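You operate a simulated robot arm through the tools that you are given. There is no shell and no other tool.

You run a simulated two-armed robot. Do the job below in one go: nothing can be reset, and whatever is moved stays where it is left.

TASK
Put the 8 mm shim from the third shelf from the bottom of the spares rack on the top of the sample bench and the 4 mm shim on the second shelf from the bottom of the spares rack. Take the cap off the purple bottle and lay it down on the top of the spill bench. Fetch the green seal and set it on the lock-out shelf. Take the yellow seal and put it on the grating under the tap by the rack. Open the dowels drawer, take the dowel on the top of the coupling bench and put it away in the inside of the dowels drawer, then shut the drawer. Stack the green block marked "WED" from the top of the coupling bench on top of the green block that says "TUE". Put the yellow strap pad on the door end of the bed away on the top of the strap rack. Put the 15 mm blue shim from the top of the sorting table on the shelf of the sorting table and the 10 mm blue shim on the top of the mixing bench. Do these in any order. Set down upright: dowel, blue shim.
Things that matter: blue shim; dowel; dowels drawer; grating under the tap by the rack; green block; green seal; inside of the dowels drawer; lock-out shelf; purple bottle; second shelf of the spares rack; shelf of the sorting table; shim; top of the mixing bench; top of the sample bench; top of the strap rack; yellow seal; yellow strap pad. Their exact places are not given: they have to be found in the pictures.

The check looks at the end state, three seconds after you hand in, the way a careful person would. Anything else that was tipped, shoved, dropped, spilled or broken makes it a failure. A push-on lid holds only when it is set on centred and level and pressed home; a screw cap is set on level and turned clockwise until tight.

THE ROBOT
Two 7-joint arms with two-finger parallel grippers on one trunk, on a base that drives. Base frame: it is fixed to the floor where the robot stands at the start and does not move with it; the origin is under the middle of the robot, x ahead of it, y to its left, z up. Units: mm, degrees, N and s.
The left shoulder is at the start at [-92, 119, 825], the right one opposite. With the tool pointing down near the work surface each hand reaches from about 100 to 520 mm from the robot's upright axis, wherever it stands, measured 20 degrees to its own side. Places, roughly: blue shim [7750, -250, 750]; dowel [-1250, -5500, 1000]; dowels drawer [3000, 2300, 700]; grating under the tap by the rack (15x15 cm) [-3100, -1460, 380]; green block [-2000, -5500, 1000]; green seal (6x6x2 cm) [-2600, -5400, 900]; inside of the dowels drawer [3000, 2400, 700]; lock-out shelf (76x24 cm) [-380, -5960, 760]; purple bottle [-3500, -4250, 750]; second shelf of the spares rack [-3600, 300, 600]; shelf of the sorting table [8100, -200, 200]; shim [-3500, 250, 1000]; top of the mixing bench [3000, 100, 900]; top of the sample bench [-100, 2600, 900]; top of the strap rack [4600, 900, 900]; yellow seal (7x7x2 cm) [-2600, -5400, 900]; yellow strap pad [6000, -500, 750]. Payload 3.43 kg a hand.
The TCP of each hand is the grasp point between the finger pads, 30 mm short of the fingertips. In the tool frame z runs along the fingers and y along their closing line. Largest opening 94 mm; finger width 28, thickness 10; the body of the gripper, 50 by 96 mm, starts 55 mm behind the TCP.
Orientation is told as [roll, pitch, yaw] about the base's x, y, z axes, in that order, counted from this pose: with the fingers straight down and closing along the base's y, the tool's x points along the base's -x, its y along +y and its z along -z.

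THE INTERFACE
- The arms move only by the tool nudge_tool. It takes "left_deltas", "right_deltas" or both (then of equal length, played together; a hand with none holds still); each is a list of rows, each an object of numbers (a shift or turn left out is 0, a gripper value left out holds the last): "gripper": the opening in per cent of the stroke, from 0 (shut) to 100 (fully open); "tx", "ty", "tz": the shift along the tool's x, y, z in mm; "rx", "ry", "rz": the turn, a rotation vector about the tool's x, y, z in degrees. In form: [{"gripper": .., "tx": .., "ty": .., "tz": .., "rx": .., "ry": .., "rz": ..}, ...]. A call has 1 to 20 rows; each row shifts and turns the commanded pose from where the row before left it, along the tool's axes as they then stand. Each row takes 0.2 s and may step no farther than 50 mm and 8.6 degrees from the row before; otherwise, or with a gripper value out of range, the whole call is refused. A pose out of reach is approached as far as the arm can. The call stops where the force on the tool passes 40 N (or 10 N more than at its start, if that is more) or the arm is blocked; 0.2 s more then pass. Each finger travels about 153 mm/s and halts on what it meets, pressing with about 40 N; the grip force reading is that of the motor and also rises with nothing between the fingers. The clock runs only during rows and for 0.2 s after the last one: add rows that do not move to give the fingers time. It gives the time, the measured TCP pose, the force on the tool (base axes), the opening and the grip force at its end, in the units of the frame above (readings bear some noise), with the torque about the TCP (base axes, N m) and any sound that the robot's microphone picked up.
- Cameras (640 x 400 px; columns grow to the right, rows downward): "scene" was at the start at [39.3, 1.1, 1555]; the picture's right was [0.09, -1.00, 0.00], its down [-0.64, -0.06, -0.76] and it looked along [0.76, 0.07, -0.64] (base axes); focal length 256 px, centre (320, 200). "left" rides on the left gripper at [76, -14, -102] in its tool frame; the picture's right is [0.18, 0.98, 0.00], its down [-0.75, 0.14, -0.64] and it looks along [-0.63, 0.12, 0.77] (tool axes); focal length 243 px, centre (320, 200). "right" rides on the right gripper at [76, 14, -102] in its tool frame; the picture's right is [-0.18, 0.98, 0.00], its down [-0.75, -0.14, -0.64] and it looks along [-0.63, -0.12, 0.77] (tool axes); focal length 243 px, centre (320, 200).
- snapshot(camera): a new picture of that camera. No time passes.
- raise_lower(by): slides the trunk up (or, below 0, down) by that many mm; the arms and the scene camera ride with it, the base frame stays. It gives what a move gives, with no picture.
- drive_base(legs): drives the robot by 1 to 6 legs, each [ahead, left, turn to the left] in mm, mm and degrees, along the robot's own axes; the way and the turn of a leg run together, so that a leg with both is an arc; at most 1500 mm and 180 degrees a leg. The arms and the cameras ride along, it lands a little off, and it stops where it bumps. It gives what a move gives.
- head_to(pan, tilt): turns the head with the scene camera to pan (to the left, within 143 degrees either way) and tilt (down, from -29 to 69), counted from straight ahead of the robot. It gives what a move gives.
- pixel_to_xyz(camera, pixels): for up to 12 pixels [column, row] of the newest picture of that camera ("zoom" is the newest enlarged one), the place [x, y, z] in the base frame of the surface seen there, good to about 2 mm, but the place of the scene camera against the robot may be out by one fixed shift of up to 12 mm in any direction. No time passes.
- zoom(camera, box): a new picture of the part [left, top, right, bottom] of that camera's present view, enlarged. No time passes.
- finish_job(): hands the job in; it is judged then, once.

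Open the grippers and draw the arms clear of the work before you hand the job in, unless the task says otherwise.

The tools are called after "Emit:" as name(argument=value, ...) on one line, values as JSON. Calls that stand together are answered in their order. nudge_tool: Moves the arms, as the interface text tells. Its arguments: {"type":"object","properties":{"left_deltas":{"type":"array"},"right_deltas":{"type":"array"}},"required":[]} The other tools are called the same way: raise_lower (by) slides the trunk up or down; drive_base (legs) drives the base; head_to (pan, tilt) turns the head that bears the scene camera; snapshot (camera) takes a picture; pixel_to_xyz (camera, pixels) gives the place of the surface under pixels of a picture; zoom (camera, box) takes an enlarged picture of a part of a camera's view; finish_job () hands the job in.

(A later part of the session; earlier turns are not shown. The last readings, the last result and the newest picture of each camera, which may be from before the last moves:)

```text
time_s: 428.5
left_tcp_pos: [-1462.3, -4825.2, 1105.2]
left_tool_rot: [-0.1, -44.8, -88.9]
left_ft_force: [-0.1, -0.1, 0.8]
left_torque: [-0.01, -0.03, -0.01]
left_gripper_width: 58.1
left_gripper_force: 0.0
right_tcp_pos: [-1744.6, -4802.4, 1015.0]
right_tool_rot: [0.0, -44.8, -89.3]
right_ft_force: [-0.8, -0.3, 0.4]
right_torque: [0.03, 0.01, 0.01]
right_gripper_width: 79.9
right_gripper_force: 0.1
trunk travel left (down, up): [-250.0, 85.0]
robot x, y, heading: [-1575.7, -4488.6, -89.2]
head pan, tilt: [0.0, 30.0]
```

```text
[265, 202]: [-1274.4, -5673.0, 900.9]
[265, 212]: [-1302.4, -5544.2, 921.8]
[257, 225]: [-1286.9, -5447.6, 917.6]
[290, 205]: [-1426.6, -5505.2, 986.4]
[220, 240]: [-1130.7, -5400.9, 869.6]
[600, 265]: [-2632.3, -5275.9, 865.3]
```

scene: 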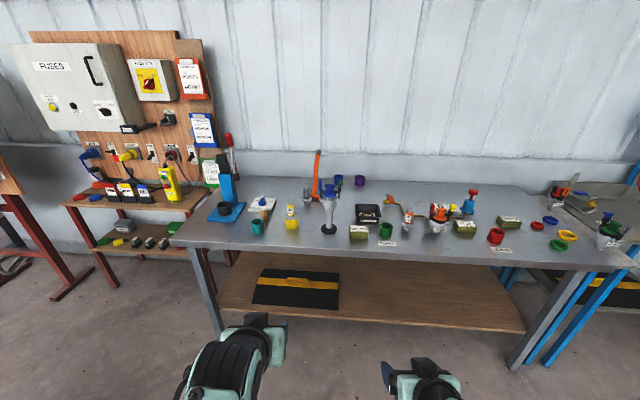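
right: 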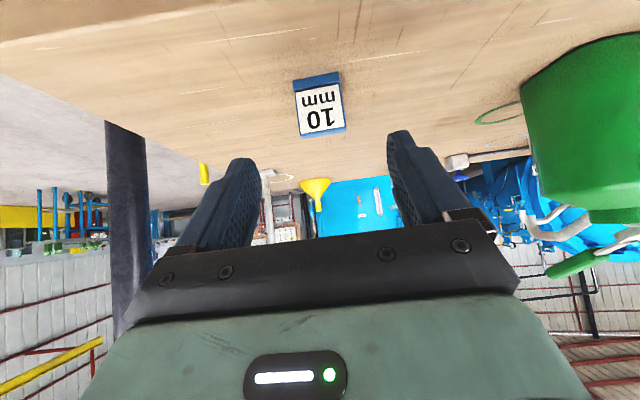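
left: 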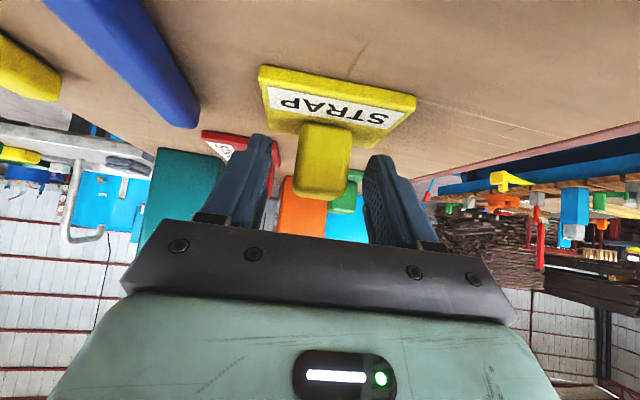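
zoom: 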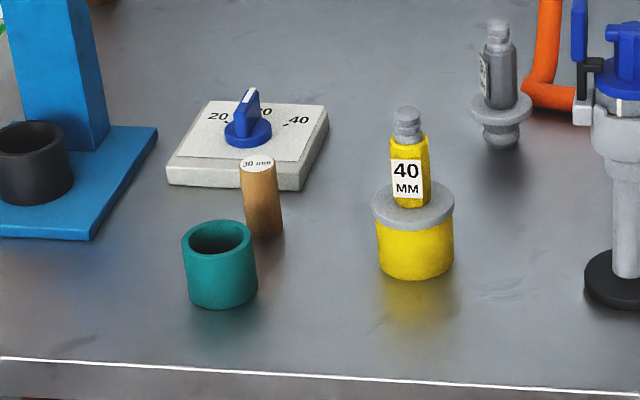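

Blocks and seals are located. I first deal with the purple bottle: turn to face -x and drive to the spill bench.

Emit:
drive_base(legs=[[0, 0, -90], [850, -240, 0]])

Emit:
head_to(pan=0, tilt=35)

Emit:
snapshot(camera="scene")

```text
time_s: 437.0
left_tcp_pos: [-2768.1, -4400.9, 1106.1]
left_tool_rot: [-0.1, -44.8, -177.2]
left_ft_force: [-0.2, -0.9, 0.2]
left_torque: [-0.03, 0.0, 0.01]
left_gripper_width: 58.2
left_gripper_force: 0.0
right_tcp_pos: [-2752.4, -4119.3, 1014.1]
right_tool_rot: [0.1, -44.8, -177.8]
right_ft_force: [-0.4, 0.9, 0.0]
right_torque: [0.03, -0.01, 0.0]
right_gripper_width: 79.7
right_gripper_force: 0.0
trunk travel left (down, up): [-250.0, 85.0]
robot x, y, heading: [-2434.5, -4288.1, -177.6]
head pan, tilt: [0.0, 30.0]
```

```text
time_s: 437.6
left_tcp_pos: [-2767.2, -4401.6, 1104.2]
left_tool_rot: [-0.2, -44.7, -177.2]
left_ft_force: [-0.1, -0.5, -0.1]
left_torque: [0.0, -0.01, -0.05]
left_gripper_width: 58.5
left_gripper_force: 0.0
right_tcp_pos: [-2752.2, -4119.1, 1014.8]
right_tool_rot: [0.1, -44.8, -177.7]
right_ft_force: [-0.1, 0.5, -0.5]
right_torque: [0.01, 0.01, -0.01]
right_gripper_width: 80.1
right_gripper_force: 0.1
trunk travel left (down, up): [-250.0, 85.0]
robot x, y, heading: [-2434.2, -4284.8, -177.7]
head pan, tilt: [0.0, 35.0]
```

```text
taken
```

scene: 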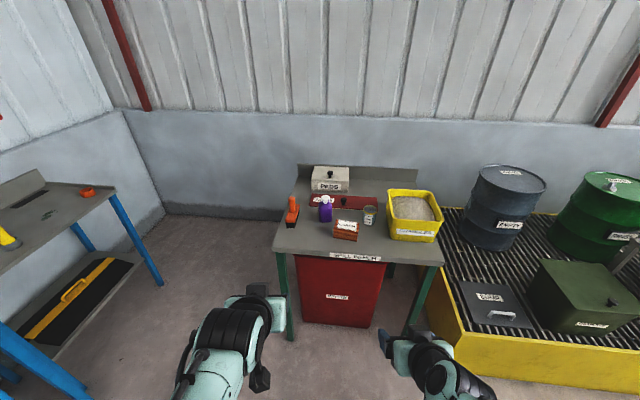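

Emit:
zoom(camera="scene", box=[270, 160, 450, 270])

Emit:
zoom(camera="scene", box=[300, 180, 350, 230])

Emit:
pixel_to_xyz(camera="zoom", pixels=[[320, 110], [320, 150], [320, 230], [320, 330], [220, 250], [410, 260], [320, 190], [500, 340], [200, 380], [100, 330]])

Emit:
pixel_to_xyz(camera="scene", pixels=[[275, 248], [440, 262], [310, 240], [345, 232], [370, 215], [290, 220], [380, 240], [405, 235], [430, 250], [330, 262], [370, 235], [330, 185]])

```text
3.56 times, centred on (360, 215) of scene
```

zoom: 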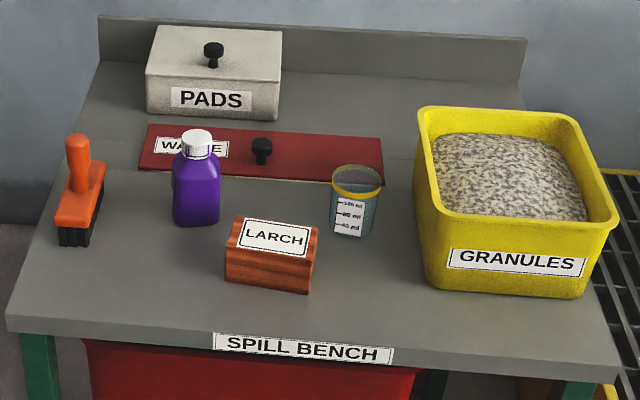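

```text
8.00 times, centred on (325, 205) of scene
```

zoom: 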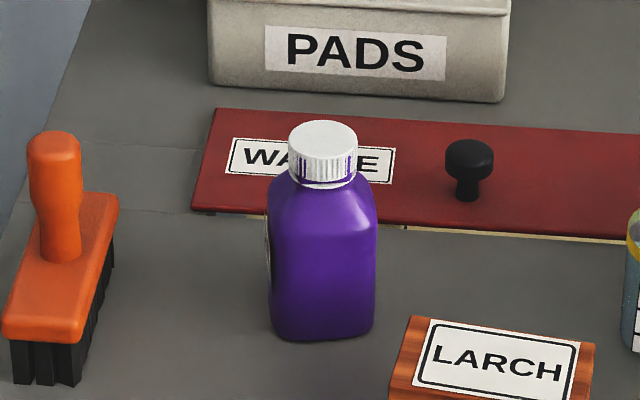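

```text
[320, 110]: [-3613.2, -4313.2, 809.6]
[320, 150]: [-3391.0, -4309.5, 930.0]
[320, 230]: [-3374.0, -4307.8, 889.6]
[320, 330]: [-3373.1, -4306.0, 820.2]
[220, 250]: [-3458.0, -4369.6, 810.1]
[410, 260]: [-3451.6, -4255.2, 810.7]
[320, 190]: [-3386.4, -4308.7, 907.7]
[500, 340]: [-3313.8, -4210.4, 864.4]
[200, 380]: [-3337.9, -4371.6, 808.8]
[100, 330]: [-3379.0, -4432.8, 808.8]
```

```text
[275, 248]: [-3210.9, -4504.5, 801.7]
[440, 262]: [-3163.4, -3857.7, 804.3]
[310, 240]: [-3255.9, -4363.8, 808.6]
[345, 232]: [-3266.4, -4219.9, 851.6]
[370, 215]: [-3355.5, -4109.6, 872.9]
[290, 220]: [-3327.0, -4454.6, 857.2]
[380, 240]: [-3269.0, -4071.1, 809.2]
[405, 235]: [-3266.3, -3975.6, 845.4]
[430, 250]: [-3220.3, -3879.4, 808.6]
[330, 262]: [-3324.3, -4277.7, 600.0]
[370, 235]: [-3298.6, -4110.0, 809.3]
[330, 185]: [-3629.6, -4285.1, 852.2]
```

Bottle at about (-3400,-4308), white ribbed cap on top z ≈ 900–922. I measure the bench legs and LARCH block, since I must get close.

Emit:
pixel_to_xyz(camera="scene", pixels=[[290, 338], [410, 330], [283, 262], [432, 270], [333, 237], [357, 241], [335, 222], [358, 226], [320, 300], [445, 320]])

Emit:
drive_base(legs=[[250, 23, -2.4]])

Emit:
raise_lower(by=85)

Emit:
head_to(pan=0, tilt=45)

Emit:
snapshot(camera="scene")

Emit:
snapshot(camera="right")

```text
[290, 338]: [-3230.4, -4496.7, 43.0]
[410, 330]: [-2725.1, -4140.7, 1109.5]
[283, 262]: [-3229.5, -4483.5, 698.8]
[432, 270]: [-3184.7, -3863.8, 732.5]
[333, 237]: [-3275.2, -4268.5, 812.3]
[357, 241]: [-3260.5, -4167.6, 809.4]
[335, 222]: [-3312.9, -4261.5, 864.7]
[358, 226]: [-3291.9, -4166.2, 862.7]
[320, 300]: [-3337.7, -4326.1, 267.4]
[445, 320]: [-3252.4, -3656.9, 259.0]
```

```text
time_s: 439.4
left_tcp_pos: [-3019.3, -4418.4, 1102.4]
left_tool_rot: [-0.2, -44.8, -179.5]
left_ft_force: [-0.7, 0.1, -0.1]
left_torque: [0.01, 0.0, -0.01]
left_gripper_width: 58.5
left_gripper_force: 0.0
right_tcp_pos: [-2994.0, -4136.1, 1015.3]
right_tool_rot: [0.0, -44.7, -179.8]
right_ft_force: [0.0, 0.3, 0.1]
right_torque: [0.01, 0.0, 0.02]
right_gripper_width: 79.8
right_gripper_force: 0.1
trunk travel left (down, up): [-250.0, 85.0]
robot x, y, heading: [-2678.3, -4312.4, -179.7]
head pan, tilt: [0.0, 35.0]
```

```text
time_s: 440.6
left_tcp_pos: [-3018.0, -4418.2, 1188.3]
left_tool_rot: [-0.1, -44.8, -179.6]
left_ft_force: [-0.4, 0.0, -0.1]
left_torque: [-0.01, 0.02, 0.0]
left_gripper_width: 58.1
left_gripper_force: 0.1
right_tcp_pos: [-2992.9, -4135.9, 1099.5]
right_tool_rot: [0.1, -44.8, -179.9]
right_ft_force: [0.4, -0.2, -0.4]
right_torque: [-0.05, 0.02, 0.0]
right_gripper_width: 80.0
right_gripper_force: 0.2
trunk travel left (down, up): [-335.0, 0.0]
robot x, y, heading: [-2678.5, -4313.9, -179.6]
head pan, tilt: [0.0, 35.0]
```

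```text
time_s: 441.4
left_tcp_pos: [-3017.9, -4417.6, 1189.3]
left_tool_rot: [0.0, -44.8, -179.5]
left_ft_force: [-0.3, 0.0, 0.6]
left_torque: [-0.02, 0.0, 0.02]
left_gripper_width: 58.4
left_gripper_force: 0.1
right_tcp_pos: [-2993.7, -4136.0, 1099.3]
right_tool_rot: [0.1, -44.8, -179.8]
right_ft_force: [0.3, 0.4, -0.3]
right_torque: [-0.01, 0.06, -0.01]
right_gripper_width: 79.7
right_gripper_force: 0.1
trunk travel left (down, up): [-335.0, 0.0]
robot x, y, heading: [-2682.0, -4307.8, -179.5]
head pan, tilt: [0.0, 45.0]
```

```text
taken
```

scene: 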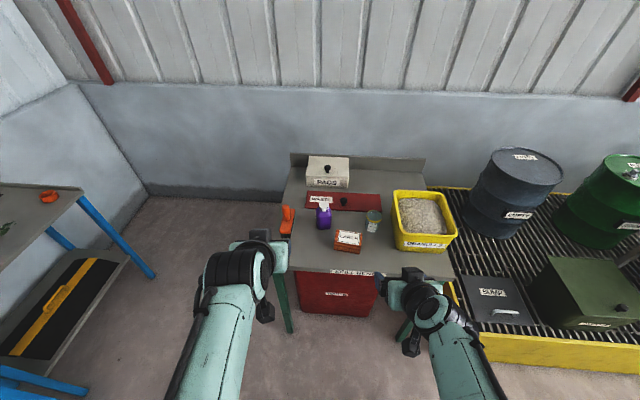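

```text
taken
```

right: 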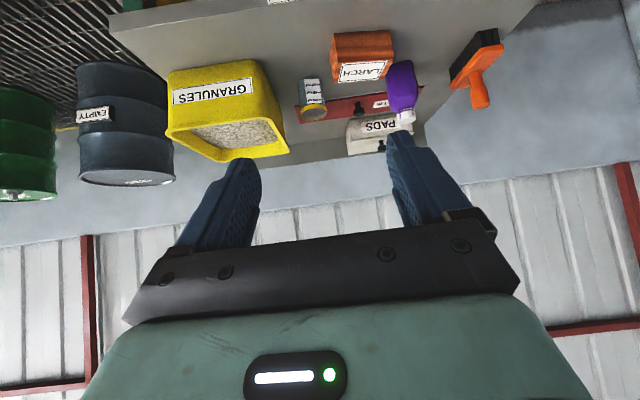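

Bench front legs at x ≈ -3185…-3230. I drive 165 mm further and measure the bottle with the wrist cameras.

Emit:
drive_base(legs=[[165, 0, 0]])

Emit:
nudge_tool(right_deltas=[{"ty": 30, "tz": 5, "ry": -7.5}, {"ty": 30, "tz": 5, "ry": -7.5}, {"ty": 30, "tz": 5}, {"ty": 30, "tz": 5}, {"ty": 20, "tz": 5}, {}], left_deltas=[{"ty": 20}, {"ty": 20}, {"ty": 20}, {"ty": 20}, {}, {}])

Emit:
snapshot(camera="right")

```text
time_s: 442.8
left_tcp_pos: [-3182.4, -4417.3, 1189.6]
left_tool_rot: [0.1, -44.7, -179.5]
left_ft_force: [-0.4, 0.2, 0.5]
left_torque: [0.02, 0.0, 0.01]
left_gripper_width: 58.3
left_gripper_force: 0.0
right_tcp_pos: [-3155.9, -4137.4, 1098.8]
right_tool_rot: [0.1, -44.8, -179.7]
right_ft_force: [0.2, 0.0, 0.1]
right_torque: [-0.03, -0.01, -0.01]
right_gripper_width: 79.8
right_gripper_force: 0.0
trunk travel left (down, up): [-335.0, 0.0]
robot x, y, heading: [-2844.4, -4311.0, -179.8]
head pan, tilt: [0.0, 45.0]
```

```text
time_s: 443.6
left_tcp_pos: [-3181.9, -4472.6, 1188.5]
left_tool_rot: [0.0, -44.7, -179.5]
left_ft_force: [0.5, 0.4, 0.0]
left_torque: [0.03, -0.02, 0.01]
left_gripper_width: 58.2
left_gripper_force: 0.0
right_tcp_pos: [-3174.7, -4260.5, 1105.6]
right_tool_rot: [22.1, -53.9, 169.4]
right_ft_force: [0.3, -0.8, 0.7]
right_torque: [-0.03, 0.01, 0.02]
right_gripper_width: 79.8
right_gripper_force: 0.0
right hand out of reach, approached as far as the arm can: row 1, 2
trunk travel left (down, up): [-335.0, 0.0]
robot x, y, heading: [-2844.8, -4312.8, -179.6]
head pan, tilt: [0.0, 45.0]
stopped in row 3 (right hand): the arm was blocked; the commanded pose is now the measured one
```

```text
taken
```

right: 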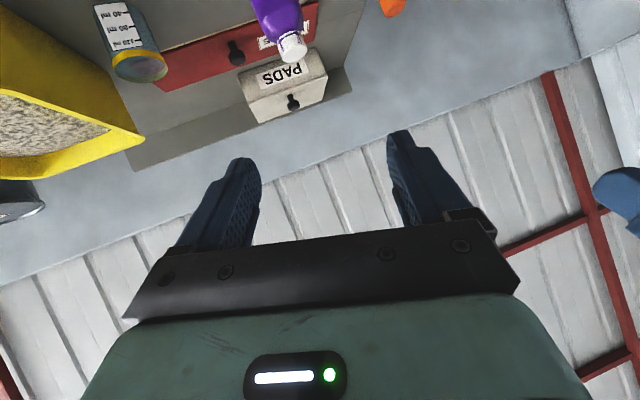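

The right wrist hit its limit while tilting so close in and twisted a bit. I extend it forward and undo the twist (computed rotation ≈ 18° about tool [0.78,0.56,-0.28]).

Emit:
nudge_tool(right_deltas=[{"tx": -19.3, "ty": -4.3, "tz": 26.8}, {"tx": -19.3, "ty": -4.3, "tz": 26.8}, {"tx": -19.3, "ty": -4.3, "tz": 26.8}, {"rx": 4.65, "ry": 3.35, "rz": -1.7}, {"rx": 4.65, "ry": 3.35, "rz": -1.7}, {"rx": 4.65, "ry": 3.35, "rz": -1.7}, {}])

```text
time_s: 444.1
left_tcp_pos: [-3181.9, -4472.7, 1188.7]
left_tool_rot: [0.0, -44.7, -179.6]
left_ft_force: [0.2, 0.0, -0.3]
left_torque: [0.01, 0.01, -0.02]
left_gripper_width: 58.2
left_gripper_force: 0.0
right_tcp_pos: [-3175.7, -4338.7, 1135.3]
right_tool_rot: [35.0, -54.3, 172.3]
right_ft_force: [0.9, 0.8, -1.0]
right_torque: [0.03, 0.02, 0.0]
right_gripper_width: 80.0
right_gripper_force: 0.1
trunk travel left (down, up): [-335.0, 0.0]
robot x, y, heading: [-2842.5, -4312.9, -179.8]
head pan, tilt: [0.0, 45.0]
stopped in row 2 (right hand): the arm was blocked; the commanded pose is now the measured one
```

It still drifts oddly toward the left arm. I look at both arms from the head camera before doing more.

Emit:
head_to(pan=0, tilt=65)

Emit:
snapshot(camera="scene")

```text
time_s: 444.9
left_tcp_pos: [-3181.4, -4472.8, 1187.4]
left_tool_rot: [0.0, -44.8, -179.5]
left_ft_force: [-0.7, -0.1, -0.3]
left_torque: [-0.02, 0.01, 0.02]
left_gripper_width: 58.4
left_gripper_force: 0.0
right_tcp_pos: [-3173.3, -4337.8, 1136.4]
right_tool_rot: [35.0, -54.2, 172.3]
right_ft_force: [-0.1, 0.0, 0.2]
right_torque: [-0.04, 0.02, 0.03]
right_gripper_width: 80.0
right_gripper_force: 0.0
trunk travel left (down, up): [-335.0, 0.0]
robot x, y, heading: [-2846.2, -4313.3, -179.8]
head pan, tilt: [0.0, 65.0]
```

```text
taken
```

scene: 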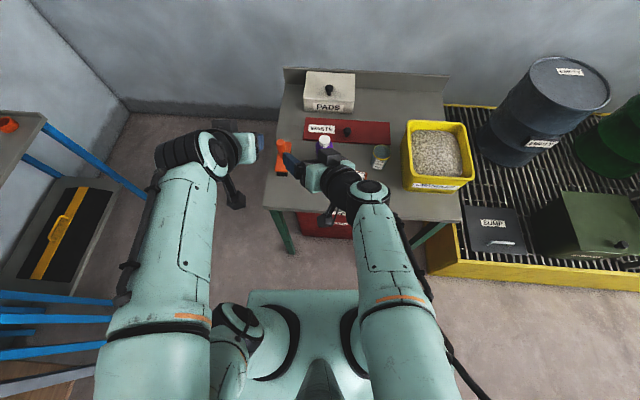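

The wrist is folded at a limit. I bring the right hand back to the right (+y) where it was comfortable and undo the rotation there.

Emit:
nudge_tool(right_deltas=[{"tx": -3.1, "ty": -35, "tz": -19.2}, {"tx": -3.1, "ty": -35, "tz": -19.2}, {"tx": -3.1, "ty": -35, "tz": -19.2}, {"rx": 7.3, "ry": 2.6, "rz": -0.5}, {"rx": 7.3, "ry": 2.6, "rz": -0.5}, {"rx": 7.3, "ry": 2.6, "rz": -0.5}, {"rx": 7.3, "ry": 2.6, "rz": -0.5}, {}])

```text
time_s: 445.6
left_tcp_pos: [-3182.0, -4472.8, 1187.6]
left_tool_rot: [0.0, -44.6, -179.5]
left_ft_force: [-0.2, 0.2, -0.3]
left_torque: [-0.03, -0.02, 0.03]
left_gripper_width: 58.6
left_gripper_force: 0.0
right_tcp_pos: [-3146.4, -4301.3, 1158.6]
right_tool_rot: [39.9, -57.4, 178.5]
right_ft_force: [-0.3, -0.2, -0.1]
right_torque: [-0.03, 0.02, -0.01]
right_gripper_width: 80.0
right_gripper_force: 0.0
trunk travel left (down, up): [-335.0, 0.0]
robot x, y, heading: [-2841.7, -4314.4, -179.8]
head pan, tilt: [0.0, 65.0]
stopped in row 3 (right hand): the arm was blocked; the commanded pose is now the measured one
```

Still blocked. I look at the right arm's shape closely.

Emit:
head_to(pan=-40, tilt=60)

Emit:
snapshot(camera="scene")

Emit:
snapshot(camera="right")

Emit:
snapshot(camera="left")

```text
time_s: 446.7
left_tcp_pos: [-3181.4, -4472.6, 1188.4]
left_tool_rot: [0.0, -44.8, -179.5]
left_ft_force: [0.0, 0.0, -0.4]
left_torque: [-0.01, -0.06, 0.0]
left_gripper_width: 58.3
left_gripper_force: 0.2
right_tcp_pos: [-3147.9, -4302.2, 1157.9]
right_tool_rot: [39.8, -57.4, 178.6]
right_ft_force: [0.7, 0.9, -1.0]
right_torque: [-0.02, -0.03, 0.02]
right_gripper_width: 79.7
right_gripper_force: 0.0
trunk travel left (down, up): [-335.0, 0.0]
robot x, y, heading: [-2842.9, -4311.9, -179.9]
head pan, tilt: [-40.0, 60.0]
```

```text
taken
```

scene: 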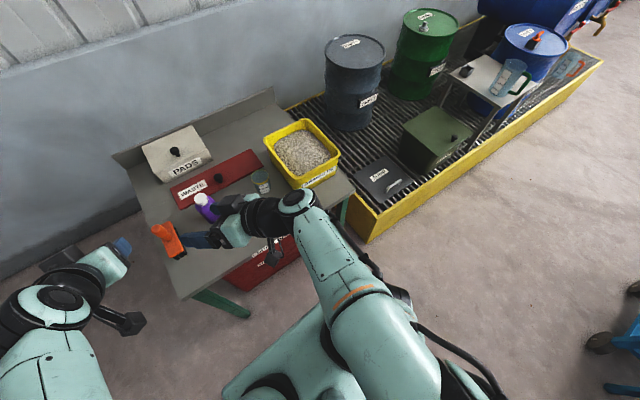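

```text
taken
```

right: 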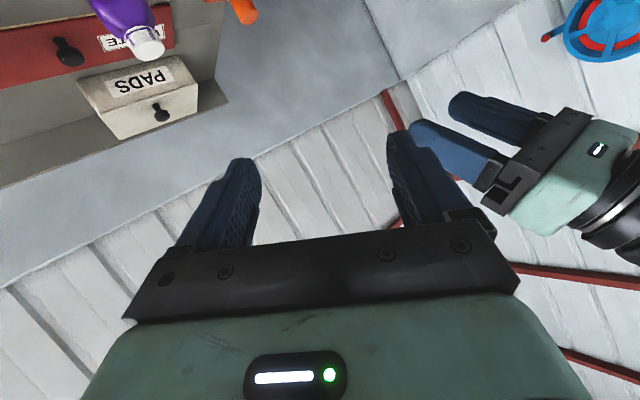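

```text
taken
```

left: 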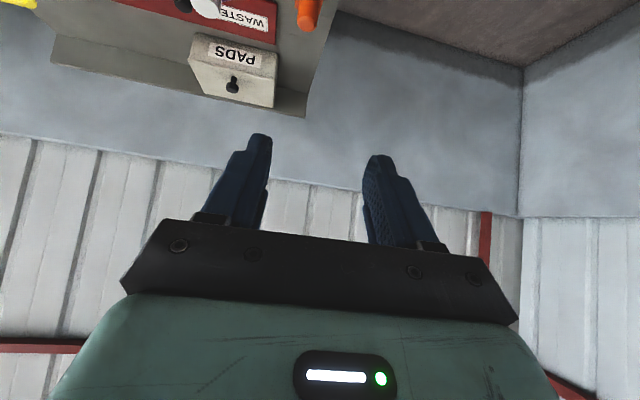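

The tilted hand is too near the body (wrist only ~125 mm ahead). I rotate it back toward pointing down, which moves the wrist forward.

Emit:
nudge_tool(right_deltas=[{"rx": 6.34, "ry": 4.43, "rz": 1.42}, {"rx": 6.34, "ry": 4.43, "rz": 1.42}, {"rx": 6.34, "ry": 4.43, "rz": 1.42}, {"rx": 6.34, "ry": 4.43, "rz": 1.42}, {"rx": 6.34, "ry": 4.43, "rz": 1.42}, {"rx": 6.34, "ry": 4.43, "rz": 1.42}, {}])

```text
time_s: 447.4
left_tcp_pos: [-3181.3, -4473.9, 1189.1]
left_tool_rot: [0.0, -44.8, -179.6]
left_ft_force: [-0.2, -0.4, 0.2]
left_torque: [0.0, -0.02, 0.0]
left_gripper_width: 58.5
left_gripper_force: 0.0
right_tcp_pos: [-3147.9, -4298.2, 1157.3]
right_tool_rot: [38.0, -43.2, 174.9]
right_ft_force: [0.0, 0.8, -0.6]
right_torque: [0.03, -0.03, 0.0]
right_gripper_width: 79.9
right_gripper_force: 0.0
trunk travel left (down, up): [-335.0, 0.0]
robot x, y, heading: [-2844.1, -4315.4, -179.8]
head pan, tilt: [-40.0, 60.0]
stopped in row 3 (right hand): the arm was blocked; the commanded pose is now the measured one
```

Pitch came back but roll is stuck. I move the hand right (+y) in small steps without turning.

Emit:
nudge_tool(right_deltas=[{"tx": -2.6, "ty": -32.9, "tz": -22.6}, {"tx": -2.6, "ty": -32.9, "tz": -22.6}, {"tx": -2.6, "ty": -32.9, "tz": -22.6}, {}])

```text
time_s: 448.4
left_tcp_pos: [-3183.0, -4473.7, 1188.7]
left_tool_rot: [0.0, -44.8, -179.5]
left_ft_force: [0.2, 0.1, 0.0]
left_torque: [0.0, 0.01, -0.01]
left_gripper_width: 58.4
left_gripper_force: 0.0
right_tcp_pos: [-3147.7, -4183.7, 1157.0]
right_tool_rot: [38.6, -43.5, 175.5]
right_ft_force: [-1.0, 0.0, 0.3]
right_torque: [0.01, -0.04, -0.02]
right_gripper_width: 79.6
right_gripper_force: 0.2
trunk travel left (down, up): [-335.0, 0.0]
robot x, y, heading: [-2844.0, -4318.3, -179.7]
head pan, tilt: [-40.0, 60.0]
```

It moved freely. Now I undo the roll in steps.

Emit:
nudge_tool(right_deltas=[{"rx": 6.9, "rz": -0.8}, {"rx": 6.9, "rz": -0.8}, {"rx": 6.9, "rz": -0.8}, {"rx": 6.9, "rz": -0.8}, {"rx": 6.9, "rz": -0.8}, {}])

```text
time_s: 448.9
left_tcp_pos: [-3182.2, -4472.7, 1187.7]
left_tool_rot: [0.0, -44.7, -179.5]
left_ft_force: [-0.2, -0.3, 0.2]
left_torque: [-0.06, -0.03, 0.0]
left_gripper_width: 58.2
left_gripper_force: 0.1
right_tcp_pos: [-3151.8, -4181.2, 1149.7]
right_tool_rot: [39.7, -40.1, 170.6]
right_ft_force: [-0.6, 0.1, 0.0]
right_torque: [0.0, 0.03, -0.01]
right_gripper_width: 79.6
right_gripper_force: 0.0
trunk travel left (down, up): [-335.0, 0.0]
robot x, y, heading: [-2841.6, -4311.1, -179.7]
head pan, tilt: [-40.0, 60.0]
stopped in row 2 (right hand): the arm was blocked; the commanded pose is now the measured one
```

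Roll remains at a limit. I extend the arm forward (away from the body) before trying to turn again.

Emit:
nudge_tool(right_deltas=[{"tx": -30.2, "ty": -11.2, "tz": 23.7}, {"tx": -30.2, "ty": -11.2, "tz": 23.7}, {"tx": -30.2, "ty": -11.2, "tz": 23.7}, {"tx": -30.2, "ty": -11.2, "tz": 23.7}, {}])

```text
time_s: 450.1
left_tcp_pos: [-3181.1, -4474.1, 1188.1]
left_tool_rot: [0.0, -44.7, -179.4]
left_ft_force: [-0.2, -0.4, -0.5]
left_torque: [-0.03, 0.01, -0.01]
left_gripper_width: 58.3
left_gripper_force: 0.2
right_tcp_pos: [-3312.1, -4180.6, 1150.1]
right_tool_rot: [39.5, -40.0, 170.5]
right_ft_force: [-0.3, -0.1, -0.7]
right_torque: [0.02, -0.03, -0.01]
right_gripper_width: 79.9
right_gripper_force: 0.1
trunk travel left (down, up): [-335.0, 0.0]
robot x, y, heading: [-2843.9, -4313.6, -179.6]
head pan, tilt: [-40.0, 60.0]
```

Extended freely. Now the rotation again from here.

Emit:
nudge_tool(right_deltas=[{"rx": 6.66, "ry": -0.46, "rz": -1.66}, {"rx": 6.66, "ry": -0.46, "rz": -1.66}, {"rx": 6.66, "ry": -0.46, "rz": -1.66}, {"rx": 6.66, "ry": -0.46, "rz": -1.66}, {"rx": 6.66, "ry": -0.46, "rz": -1.66}, {}])

```text
time_s: 451.5
left_tcp_pos: [-3182.3, -4472.9, 1187.9]
left_tool_rot: [0.0, -44.8, -179.5]
left_ft_force: [-0.2, 0.3, 0.3]
left_torque: [0.02, -0.01, 0.04]
left_gripper_width: 58.3
left_gripper_force: 0.0
right_tcp_pos: [-3311.5, -4179.2, 1148.9]
right_tool_rot: [-0.3, -45.1, 180.0]
right_ft_force: [-0.6, 0.1, 0.4]
right_torque: [-0.01, 0.03, -0.02]
right_gripper_width: 79.9
right_gripper_force: 0.1
trunk travel left (down, up): [-335.0, 0.0]
robot x, y, heading: [-2844.5, -4309.2, -179.9]
head pan, tilt: [-40.0, 60.0]
```

Recovered to [0,-45,180]. I bring the right hand in front of the bottle and look.

Emit:
nudge_tool(right_deltas=[{"tx": 20, "ty": 32, "tz": 20}, {"tx": 20, "ty": 32, "tz": 20}, {"tx": 20, "ty": 32, "tz": 20}, {"tx": 20, "ty": 32, "tz": 20}, {}])

Emit:
snapshot(camera="right")

```text
time_s: 452.7
left_tcp_pos: [-3182.3, -4473.6, 1188.6]
left_tool_rot: [0.1, -44.8, -179.5]
left_ft_force: [-0.6, 0.1, -0.9]
left_torque: [-0.03, 0.01, 0.02]
left_gripper_width: 58.3
left_gripper_force: 0.1
right_tcp_pos: [-3312.4, -4307.2, 1036.9]
right_tool_rot: [-0.2, -45.0, 179.8]
right_ft_force: [-0.6, 0.9, -0.5]
right_torque: [0.01, -0.02, 0.0]
right_gripper_width: 79.8
right_gripper_force: 0.0
trunk travel left (down, up): [-335.0, 0.0]
robot x, y, heading: [-2840.9, -4313.6, -179.8]
head pan, tilt: [-40.0, 60.0]
```

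```text
taken
```

right: 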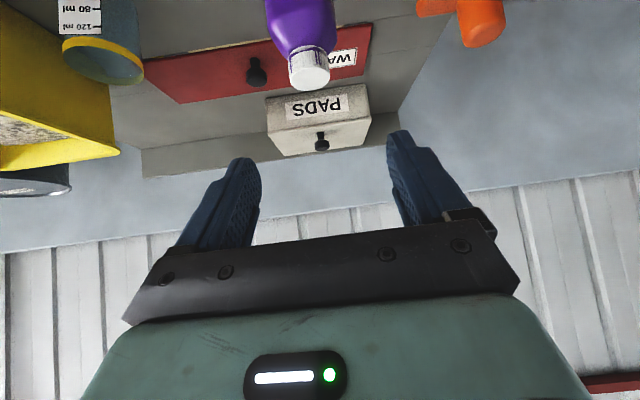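

Emit:
zoom(camera="right", box=[250, 0, 350, 100])

Emit:
pixel_to_xyz(camera="right", pixels=[[308, 70], [308, 80], [293, 65], [325, 60], [290, 75], [329, 72], [267, 20], [334, 15], [300, 20], [280, 45], [330, 40], [310, 88]])

```text
4.00 times, centred on (300, 50) of right
```

zoom: 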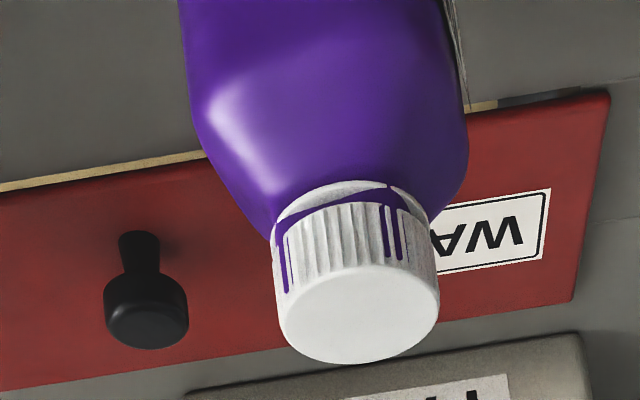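

```text
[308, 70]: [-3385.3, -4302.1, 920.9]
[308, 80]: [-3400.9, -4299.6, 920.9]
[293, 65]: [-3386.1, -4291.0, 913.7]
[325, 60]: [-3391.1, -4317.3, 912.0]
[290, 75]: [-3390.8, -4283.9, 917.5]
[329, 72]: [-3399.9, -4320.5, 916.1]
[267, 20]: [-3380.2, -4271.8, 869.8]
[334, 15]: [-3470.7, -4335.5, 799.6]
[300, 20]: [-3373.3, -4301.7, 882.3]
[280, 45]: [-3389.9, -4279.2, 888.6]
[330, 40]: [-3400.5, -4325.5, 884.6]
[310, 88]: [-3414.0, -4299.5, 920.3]
```

Cap centre ≈ (-3401,-4302), Ø 38, top z 921; body 62 mm wide. I tilt the right tool to 60° and move to a pre-grasp on the body.

Emit:
nudge_tool(right_deltas=[{"ry": -7.5, "gripper": 100}, {"ry": -7.5}, {}])

```text
time_s: 453.5
left_tcp_pos: [-3181.6, -4473.0, 1188.9]
left_tool_rot: [0.0, -44.8, -179.4]
left_ft_force: [0.5, -0.8, 0.3]
left_torque: [-0.01, 0.04, -0.01]
left_gripper_width: 58.2
left_gripper_force: 0.1
right_tcp_pos: [-3311.8, -4306.2, 1036.6]
right_tool_rot: [-0.3, -59.9, -179.9]
right_ft_force: [0.1, -0.3, 0.2]
right_torque: [0.0, 0.01, 0.01]
right_gripper_width: 94.2
right_gripper_force: 0.1
trunk travel left (down, up): [-335.0, 0.0]
robot x, y, heading: [-2843.5, -4312.8, -179.8]
head pan, tilt: [-40.0, 60.0]
```

I lower to the pre-grasp point (-3330,-4302,896).

Emit:
nudge_tool(right_deltas=[{"tx": 28.3, "ty": -1, "tz": 21.5}, {"tx": 28.3, "ty": -1, "tz": 21.5}, {"tx": 28.3, "ty": -1, "tz": 21.5}, {"tx": 28.3, "ty": -1, "tz": 21.5}, {}])

Emit:
snapshot(camera="right")

Emit:
head_to(pan=0, tilt=50)

Emit:
zoom(camera="scene", box=[240, 140, 440, 300])

```text
time_s: 454.7
left_tcp_pos: [-3181.7, -4472.6, 1188.1]
left_tool_rot: [0.0, -44.8, -179.5]
left_ft_force: [-0.5, 1.0, -0.3]
left_torque: [0.03, -0.02, 0.01]
left_gripper_width: 58.4
left_gripper_force: 0.0
right_tcp_pos: [-3329.9, -4303.9, 893.4]
right_tool_rot: [-0.4, -60.1, -179.9]
right_ft_force: [0.3, 0.0, -0.5]
right_torque: [0.0, 0.0, -0.02]
right_gripper_width: 94.0
right_gripper_force: 0.1
trunk travel left (down, up): [-335.0, 0.0]
robot x, y, heading: [-2842.9, -4315.4, -179.7]
head pan, tilt: [-40.0, 60.0]
```

```text
taken
```

right: 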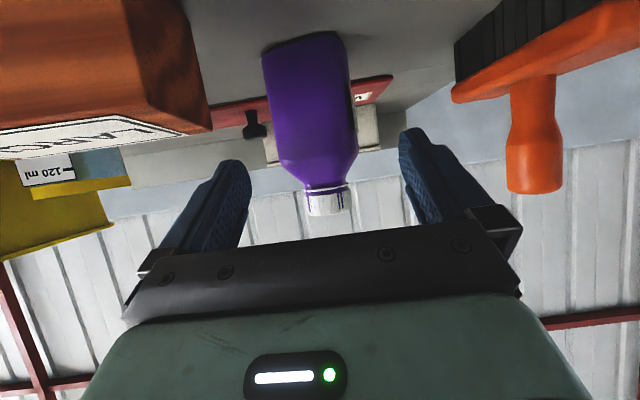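

```text
time_s: 455.8
left_tcp_pos: [-3182.1, -4473.0, 1187.9]
left_tool_rot: [0.0, -44.9, -179.4]
left_ft_force: [0.2, 0.6, 0.6]
left_torque: [0.0, -0.03, 0.04]
left_gripper_width: 58.1
left_gripper_force: 0.0
right_tcp_pos: [-3329.4, -4303.2, 895.0]
right_tool_rot: [-0.3, -60.1, -179.9]
right_ft_force: [-0.2, -1.2, 0.2]
right_torque: [-0.03, 0.0, 0.0]
right_gripper_width: 93.9
right_gripper_force: 0.1
trunk travel left (down, up): [-335.0, 0.0]
robot x, y, heading: [-2843.1, -4310.5, -179.5]
head pan, tilt: [0.0, 50.0]
```

```text
2.50 times, centred on (340, 220) of scene
```

zoom: 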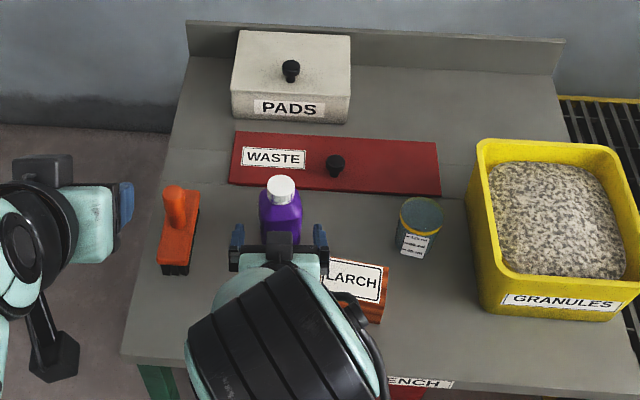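

Aligned with the bottle (right view 310,110). I advance 80 mm and close gently on the body.

Emit:
nudge_tool(right_deltas=[{"tz": 20}, {"tz": 20}, {"tz": 20}, {"tz": 18}, {}])

Emit:
snapshot(camera="right")

Emit:
nudge_tool(right_deltas=[{"gripper": 40}, {"gripper": 40}, {"gripper": 40}, {}])

Emit:
snapshot(camera="right")

```text
time_s: 457.0
left_tcp_pos: [-3180.9, -4472.9, 1188.7]
left_tool_rot: [0.0, -44.7, -179.4]
left_ft_force: [-0.2, 0.2, 0.3]
left_torque: [0.03, -0.05, -0.02]
left_gripper_width: 58.5
left_gripper_force: 0.0
right_tcp_pos: [-3396.8, -4303.6, 855.8]
right_tool_rot: [-0.2, -59.9, -179.8]
right_ft_force: [0.0, -0.1, -0.3]
right_torque: [-0.01, -0.02, -0.02]
right_gripper_width: 93.9
right_gripper_force: 0.0
trunk travel left (down, up): [-335.0, 0.0]
robot x, y, heading: [-2843.5, -4311.8, -180.1]
head pan, tilt: [0.0, 50.0]
```

```text
taken
```

right: 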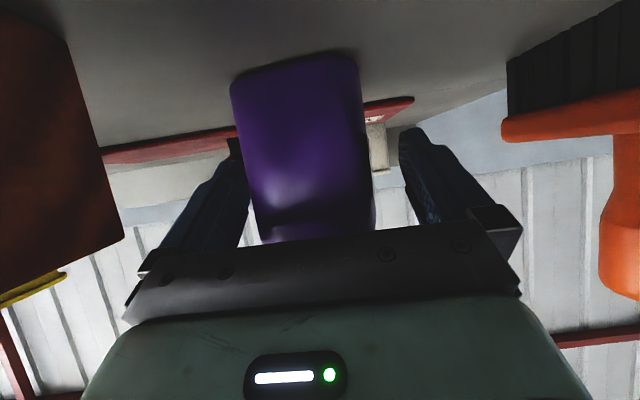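

```text
time_s: 458.0
left_tcp_pos: [-3181.2, -4474.5, 1188.5]
left_tool_rot: [0.0, -44.9, -179.5]
left_ft_force: [-0.2, 0.3, -0.7]
left_torque: [0.0, 0.0, 0.02]
left_gripper_width: 58.2
left_gripper_force: 0.1
right_tcp_pos: [-3397.7, -4303.9, 854.5]
right_tool_rot: [-0.2, -60.0, -179.9]
right_ft_force: [-0.3, 0.8, 0.4]
right_torque: [-0.11, 0.08, -0.03]
right_gripper_width: 64.1
right_gripper_force: 39.9
trunk travel left (down, up): [-335.0, 0.0]
robot x, y, heading: [-2845.5, -4313.6, -179.8]
head pan, tilt: [0.0, 50.0]
```

```text
taken
```

right: 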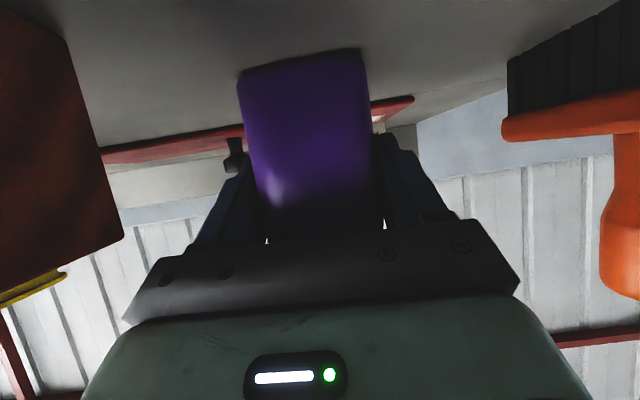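

The bottle body is held (64 mm). Now I turn the left tool to point straight down.

Emit:
nudge_tool(left_deltas=[{"ry": 7.5}, {"ry": 7.5}, {"ry": 7.5}, {"ry": 7.5}, {"ry": 7.5}, {"ry": 7.3}, {}])

```text
time_s: 459.6
left_tcp_pos: [-3180.3, -4472.3, 1188.4]
left_tool_rot: [-0.1, 0.1, -179.4]
left_ft_force: [0.7, -0.3, -0.4]
left_torque: [0.0, -0.01, -0.01]
left_gripper_width: 58.3
left_gripper_force: 0.0
right_tcp_pos: [-3396.7, -4303.1, 854.9]
right_tool_rot: [-0.2, -60.0, -179.9]
right_ft_force: [0.0, -0.2, -0.3]
right_torque: [-0.12, 0.01, 0.0]
right_gripper_width: 64.1
right_gripper_force: 39.7
trunk travel left (down, up): [-335.0, 0.0]
robot x, y, heading: [-2839.8, -4313.8, -180.0]
head pan, tilt: [0.0, 50.0]
```

Left tool points down. I bring it above the cap at z ≈ 962.

Emit:
nudge_tool(left_deltas=[{"tx": -27.6, "ty": -21, "tz": 28.3, "gripper": 62}, {"tx": -27.6, "ty": -21, "tz": 28.3}, {"tx": -27.6, "ty": -21, "tz": 28.3}, {"tx": -27.6, "ty": -21, "tz": 28.3}, {"tx": -27.6, "ty": -21, "tz": 28.3}, {"tx": -27.6, "ty": -21, "tz": 28.3}, {"tx": -27.6, "ty": -21, "tz": 28.3}, {"tx": -27.6, "ty": -21, "tz": 28.3}, {}])

Emit:
snapshot(camera="left")

Emit:
snapshot(camera="scene")

```text
time_s: 461.6
left_tcp_pos: [-3404.1, -4312.6, 963.4]
left_tool_rot: [-0.1, -0.2, -179.0]
left_ft_force: [0.0, 0.1, -0.8]
left_torque: [0.01, 0.02, 0.01]
left_gripper_width: 58.3
left_gripper_force: 0.1
right_tcp_pos: [-3396.7, -4296.9, 855.8]
right_tool_rot: [-0.6, -60.0, 179.8]
right_ft_force: [-3.2, -0.1, 6.7]
right_torque: [-0.28, 0.15, -0.06]
right_gripper_width: 64.3
right_gripper_force: 40.3
trunk travel left (down, up): [-335.0, 0.0]
robot x, y, heading: [-2847.2, -4313.1, -179.7]
head pan, tilt: [0.0, 50.0]
```

```text
taken
```

left: 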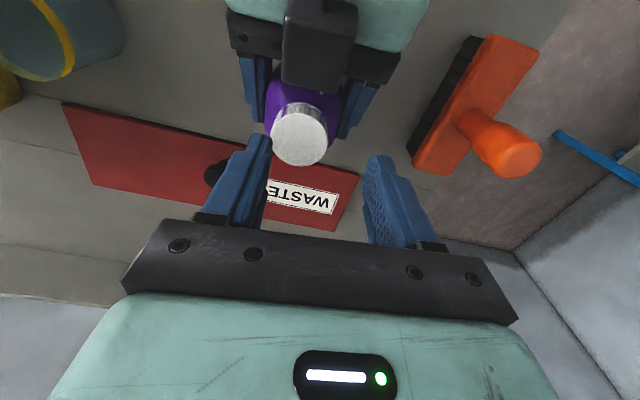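

```text
taken
```

scene: 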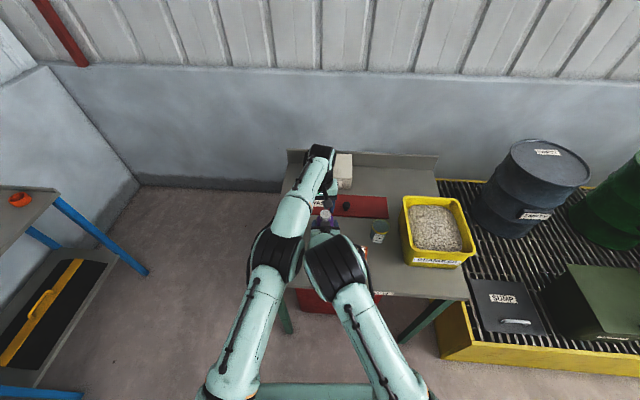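

The two forearms touch and push the right hand 6 mm. I pull the left hand away, then lift the bottle 80 mm and bring it 60 mm nearer so the arms can spread.

Emit:
nudge_tool(left_deltas=[{"ty": 30, "tz": -20}, {"ty": 30, "tz": -20}, {"ty": 30, "tz": -20}, {"ty": 30, "tx": 20}, {"ty": 30, "tx": 20}, {}])

Emit:
nudge_tool(right_deltas=[{"tx": -17.3, "tz": -10}, {"tx": -13.1, "tz": -25}, {"tx": -10, "tz": -30}, {"tx": 1, "tz": -27}, {}])

Emit:
snapshot(camera="scene")

```text
time_s: 463.0
left_tcp_pos: [-3363.6, -4455.6, 1022.8]
left_tool_rot: [-0.1, 0.1, -179.6]
left_ft_force: [0.0, 0.0, -1.4]
left_torque: [0.02, -0.03, 0.01]
left_gripper_width: 58.2
left_gripper_force: 0.1
right_tcp_pos: [-3395.9, -4303.9, 854.9]
right_tool_rot: [-0.3, -59.9, -179.9]
right_ft_force: [0.9, -0.6, 0.2]
right_torque: [-0.05, 0.02, 0.03]
right_gripper_width: 64.1
right_gripper_force: 40.3
trunk travel left (down, up): [-335.0, 0.0]
robot x, y, heading: [-2845.1, -4312.5, -179.7]
head pan, tilt: [0.0, 50.0]
```

```text
time_s: 464.2
left_tcp_pos: [-3364.5, -4456.3, 1022.1]
left_tool_rot: [-0.1, 0.0, -179.5]
left_ft_force: [0.4, -0.5, 0.8]
left_torque: [0.0, 0.0, 0.01]
left_gripper_width: 58.3
left_gripper_force: 0.1
right_tcp_pos: [-3336.6, -4303.0, 937.5]
right_tool_rot: [-0.3, -59.9, -179.9]
right_ft_force: [-0.6, 0.5, -2.6]
right_torque: [0.01, 0.0, -0.01]
right_gripper_width: 64.1
right_gripper_force: 39.6
trunk travel left (down, up): [-335.0, 0.0]
robot x, y, heading: [-2846.1, -4310.9, -179.8]
head pan, tilt: [0.0, 50.0]
```

```text
taken
```

scene: 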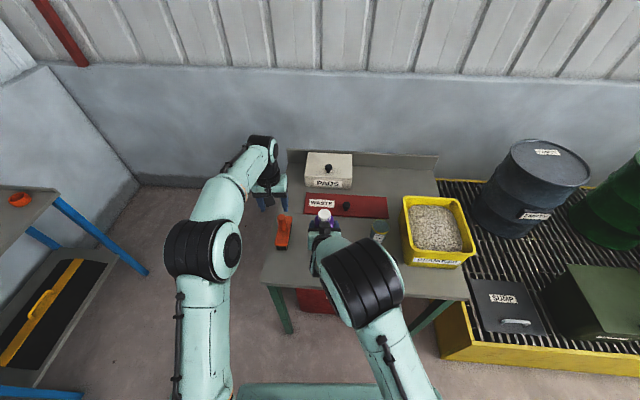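

The bottle hangs upright. I yaw the right hand about the vertical by +30° so its forearm swings to the right.

Emit:
nudge_tool(right_deltas=[{"rx": -6.5, "rz": -3.75}, {"rx": -6.5, "rz": -3.75}, {"rx": -6.5, "rz": -3.75}, {"rx": -6.5, "rz": -3.75}, {}])

Emit:
snapshot(camera="scene")

```text
time_s: 465.4
left_tcp_pos: [-3363.6, -4456.6, 1022.1]
left_tool_rot: [0.0, 0.1, -179.5]
left_ft_force: [-0.4, 0.6, -0.9]
left_torque: [0.03, 0.02, -0.01]
left_gripper_width: 58.1
left_gripper_force: 0.1
right_tcp_pos: [-3337.3, -4303.6, 935.6]
right_tool_rot: [-0.2, -59.9, -149.9]
right_ft_force: [0.0, -0.1, -3.5]
right_torque: [-0.02, -0.02, -0.01]
right_gripper_width: 64.1
right_gripper_force: 40.3
trunk travel left (down, up): [-335.0, 0.0]
robot x, y, heading: [-2848.2, -4317.6, -179.6]
head pan, tilt: [0.0, 50.0]
```

```text
taken
```

scene: 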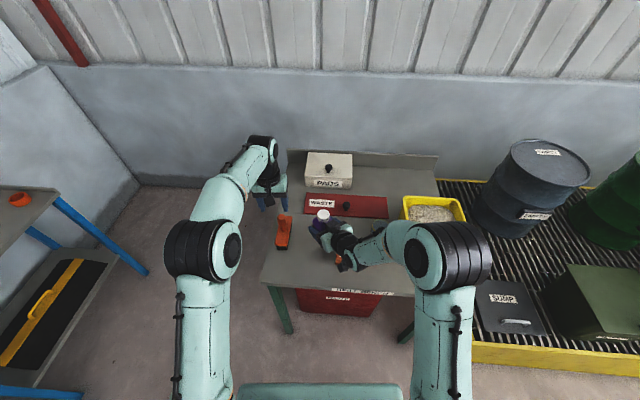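

The right forearm is now well clear. I bring the left hand near above the cap and look.

Emit:
nudge_tool(left_deltas=[{"tz": -30}, {"tx": 6, "ty": -30, "tz": -2}, {"tx": 6, "ty": -30}, {"tx": 6, "ty": -30}, {"tx": 6, "ty": -30}, {"ty": -30}, {}])

Emit:
snapshot(camera="left")

```text
time_s: 467.0
left_tcp_pos: [-3340.1, -4305.5, 1054.7]
left_tool_rot: [0.0, 0.0, -179.5]
left_ft_force: [0.5, -0.5, -0.1]
left_torque: [0.01, 0.03, 0.0]
left_gripper_width: 58.1
left_gripper_force: 0.0
right_tcp_pos: [-3335.9, -4301.7, 936.1]
right_tool_rot: [-0.2, -59.9, -149.9]
right_ft_force: [-1.1, -0.7, -2.8]
right_torque: [0.01, -0.04, 0.02]
right_gripper_width: 64.3
right_gripper_force: 40.0
trunk travel left (down, up): [-335.0, 0.0]
robot x, y, heading: [-2842.0, -4312.6, -179.6]
head pan, tilt: [0.0, 50.0]
```

```text
taken
```

left: 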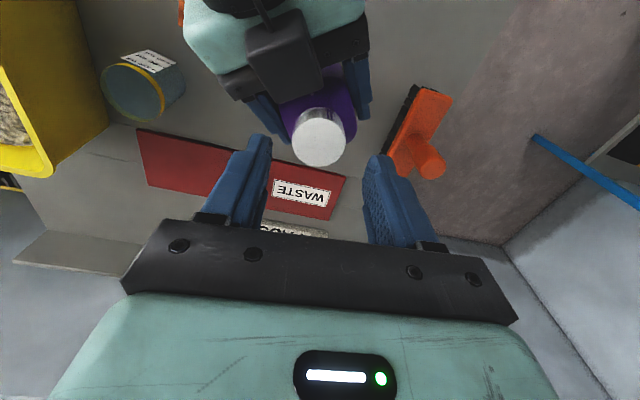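

Emit:
zoom(camera="left", box=[270, 90, 370, 180])

Emit:
pixel_to_xyz(camera="left", pixels=[[320, 145], [320, 130], [320, 160], [300, 143], [340, 143], [306, 156], [334, 156], [320, 115], [310, 117], [345, 110]])

```text
4.44 times, centred on (320, 135) of left
```

zoom: 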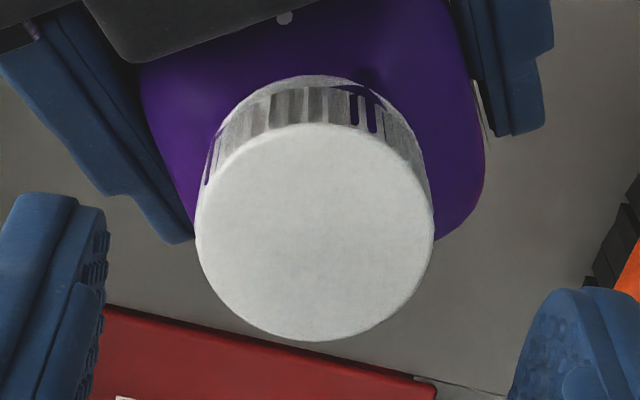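

```text
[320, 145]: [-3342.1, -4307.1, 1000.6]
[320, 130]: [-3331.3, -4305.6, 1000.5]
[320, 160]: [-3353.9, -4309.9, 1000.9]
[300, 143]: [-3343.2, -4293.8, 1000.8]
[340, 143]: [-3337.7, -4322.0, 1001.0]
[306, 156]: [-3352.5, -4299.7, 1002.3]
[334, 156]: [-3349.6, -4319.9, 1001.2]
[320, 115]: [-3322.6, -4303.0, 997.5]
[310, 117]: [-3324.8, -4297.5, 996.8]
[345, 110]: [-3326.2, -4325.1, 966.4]
```

Cap centre (-3340,-4306.6), top z 1001, level. I pre-rotate the left hand 75° clockwise (from above) to gain turning range.

Emit:
nudge_tool(left_deltas=[{"ty": 1.1, "rz": 7.5}, {"rz": 7.5}, {"rz": 7.5}, {"rz": 7.5}, {"rz": 7.5}, {"rz": 7.5}, {"rz": 7.5}, {"rz": 7.5}, {"rz": 7.5}, {"rz": 7.5}, {}])

```text
time_s: 469.4
left_tcp_pos: [-3340.1, -4307.3, 1055.2]
left_tool_rot: [-0.1, 0.0, 105.4]
left_ft_force: [0.1, 0.3, 0.2]
left_torque: [0.03, 0.01, 0.02]
left_gripper_width: 58.4
left_gripper_force: 0.0
right_tcp_pos: [-3337.6, -4302.0, 936.5]
right_tool_rot: [-0.2, -59.9, -150.0]
right_ft_force: [0.1, 0.2, -3.6]
right_torque: [0.02, -0.01, 0.01]
right_gripper_width: 64.0
right_gripper_force: 40.3
trunk travel left (down, up): [-335.0, 0.0]
robot x, y, heading: [-2844.5, -4315.0, -179.4]
head pan, tilt: [0.0, 50.0]
```

The right gripper carries a black box on its upper side near the cap. I measure it in the left view before lowering the fingers.

Emit:
snapshot(camera="left")

Emit:
zoom(camera="scene", box=[280, 180, 400, 290])

```text
taken
```

left: 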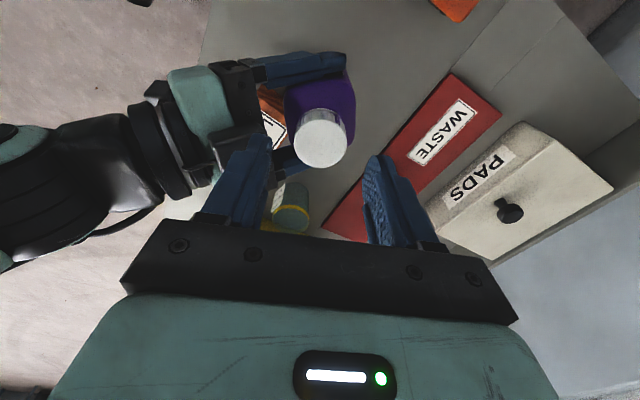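

```text
3.64 times, centred on (340, 235) of scene
```

zoom: 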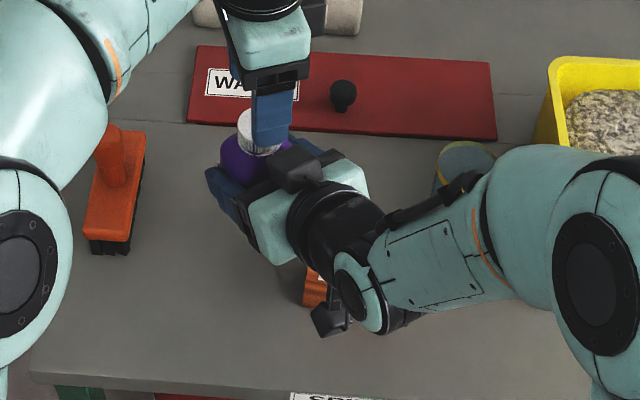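

I query the black box corners and the cap edges in this view.

Emit:
pixel_to_xyz(camera="left", pixels=[[215, 135], [230, 130], [225, 150], [232, 165], [215, 165], [240, 125], [230, 90], [250, 70], [320, 140], [298, 155]])

Emit:
pixel_to_xyz(camera="scene", pixels=[[333, 226], [328, 222], [338, 222], [335, 232], [327, 230], [343, 228]])

```text
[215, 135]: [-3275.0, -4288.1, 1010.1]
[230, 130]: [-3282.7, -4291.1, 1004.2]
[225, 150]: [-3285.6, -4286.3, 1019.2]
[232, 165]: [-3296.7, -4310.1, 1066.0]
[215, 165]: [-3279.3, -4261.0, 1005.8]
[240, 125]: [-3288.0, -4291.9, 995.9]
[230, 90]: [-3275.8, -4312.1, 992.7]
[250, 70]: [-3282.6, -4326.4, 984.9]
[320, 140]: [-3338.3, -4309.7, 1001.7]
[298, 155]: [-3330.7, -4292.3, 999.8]
```

```text
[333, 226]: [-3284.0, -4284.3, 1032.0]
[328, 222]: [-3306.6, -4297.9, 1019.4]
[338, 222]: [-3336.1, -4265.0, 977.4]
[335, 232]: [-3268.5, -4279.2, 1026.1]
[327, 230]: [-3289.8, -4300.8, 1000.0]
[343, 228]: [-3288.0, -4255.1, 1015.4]
```

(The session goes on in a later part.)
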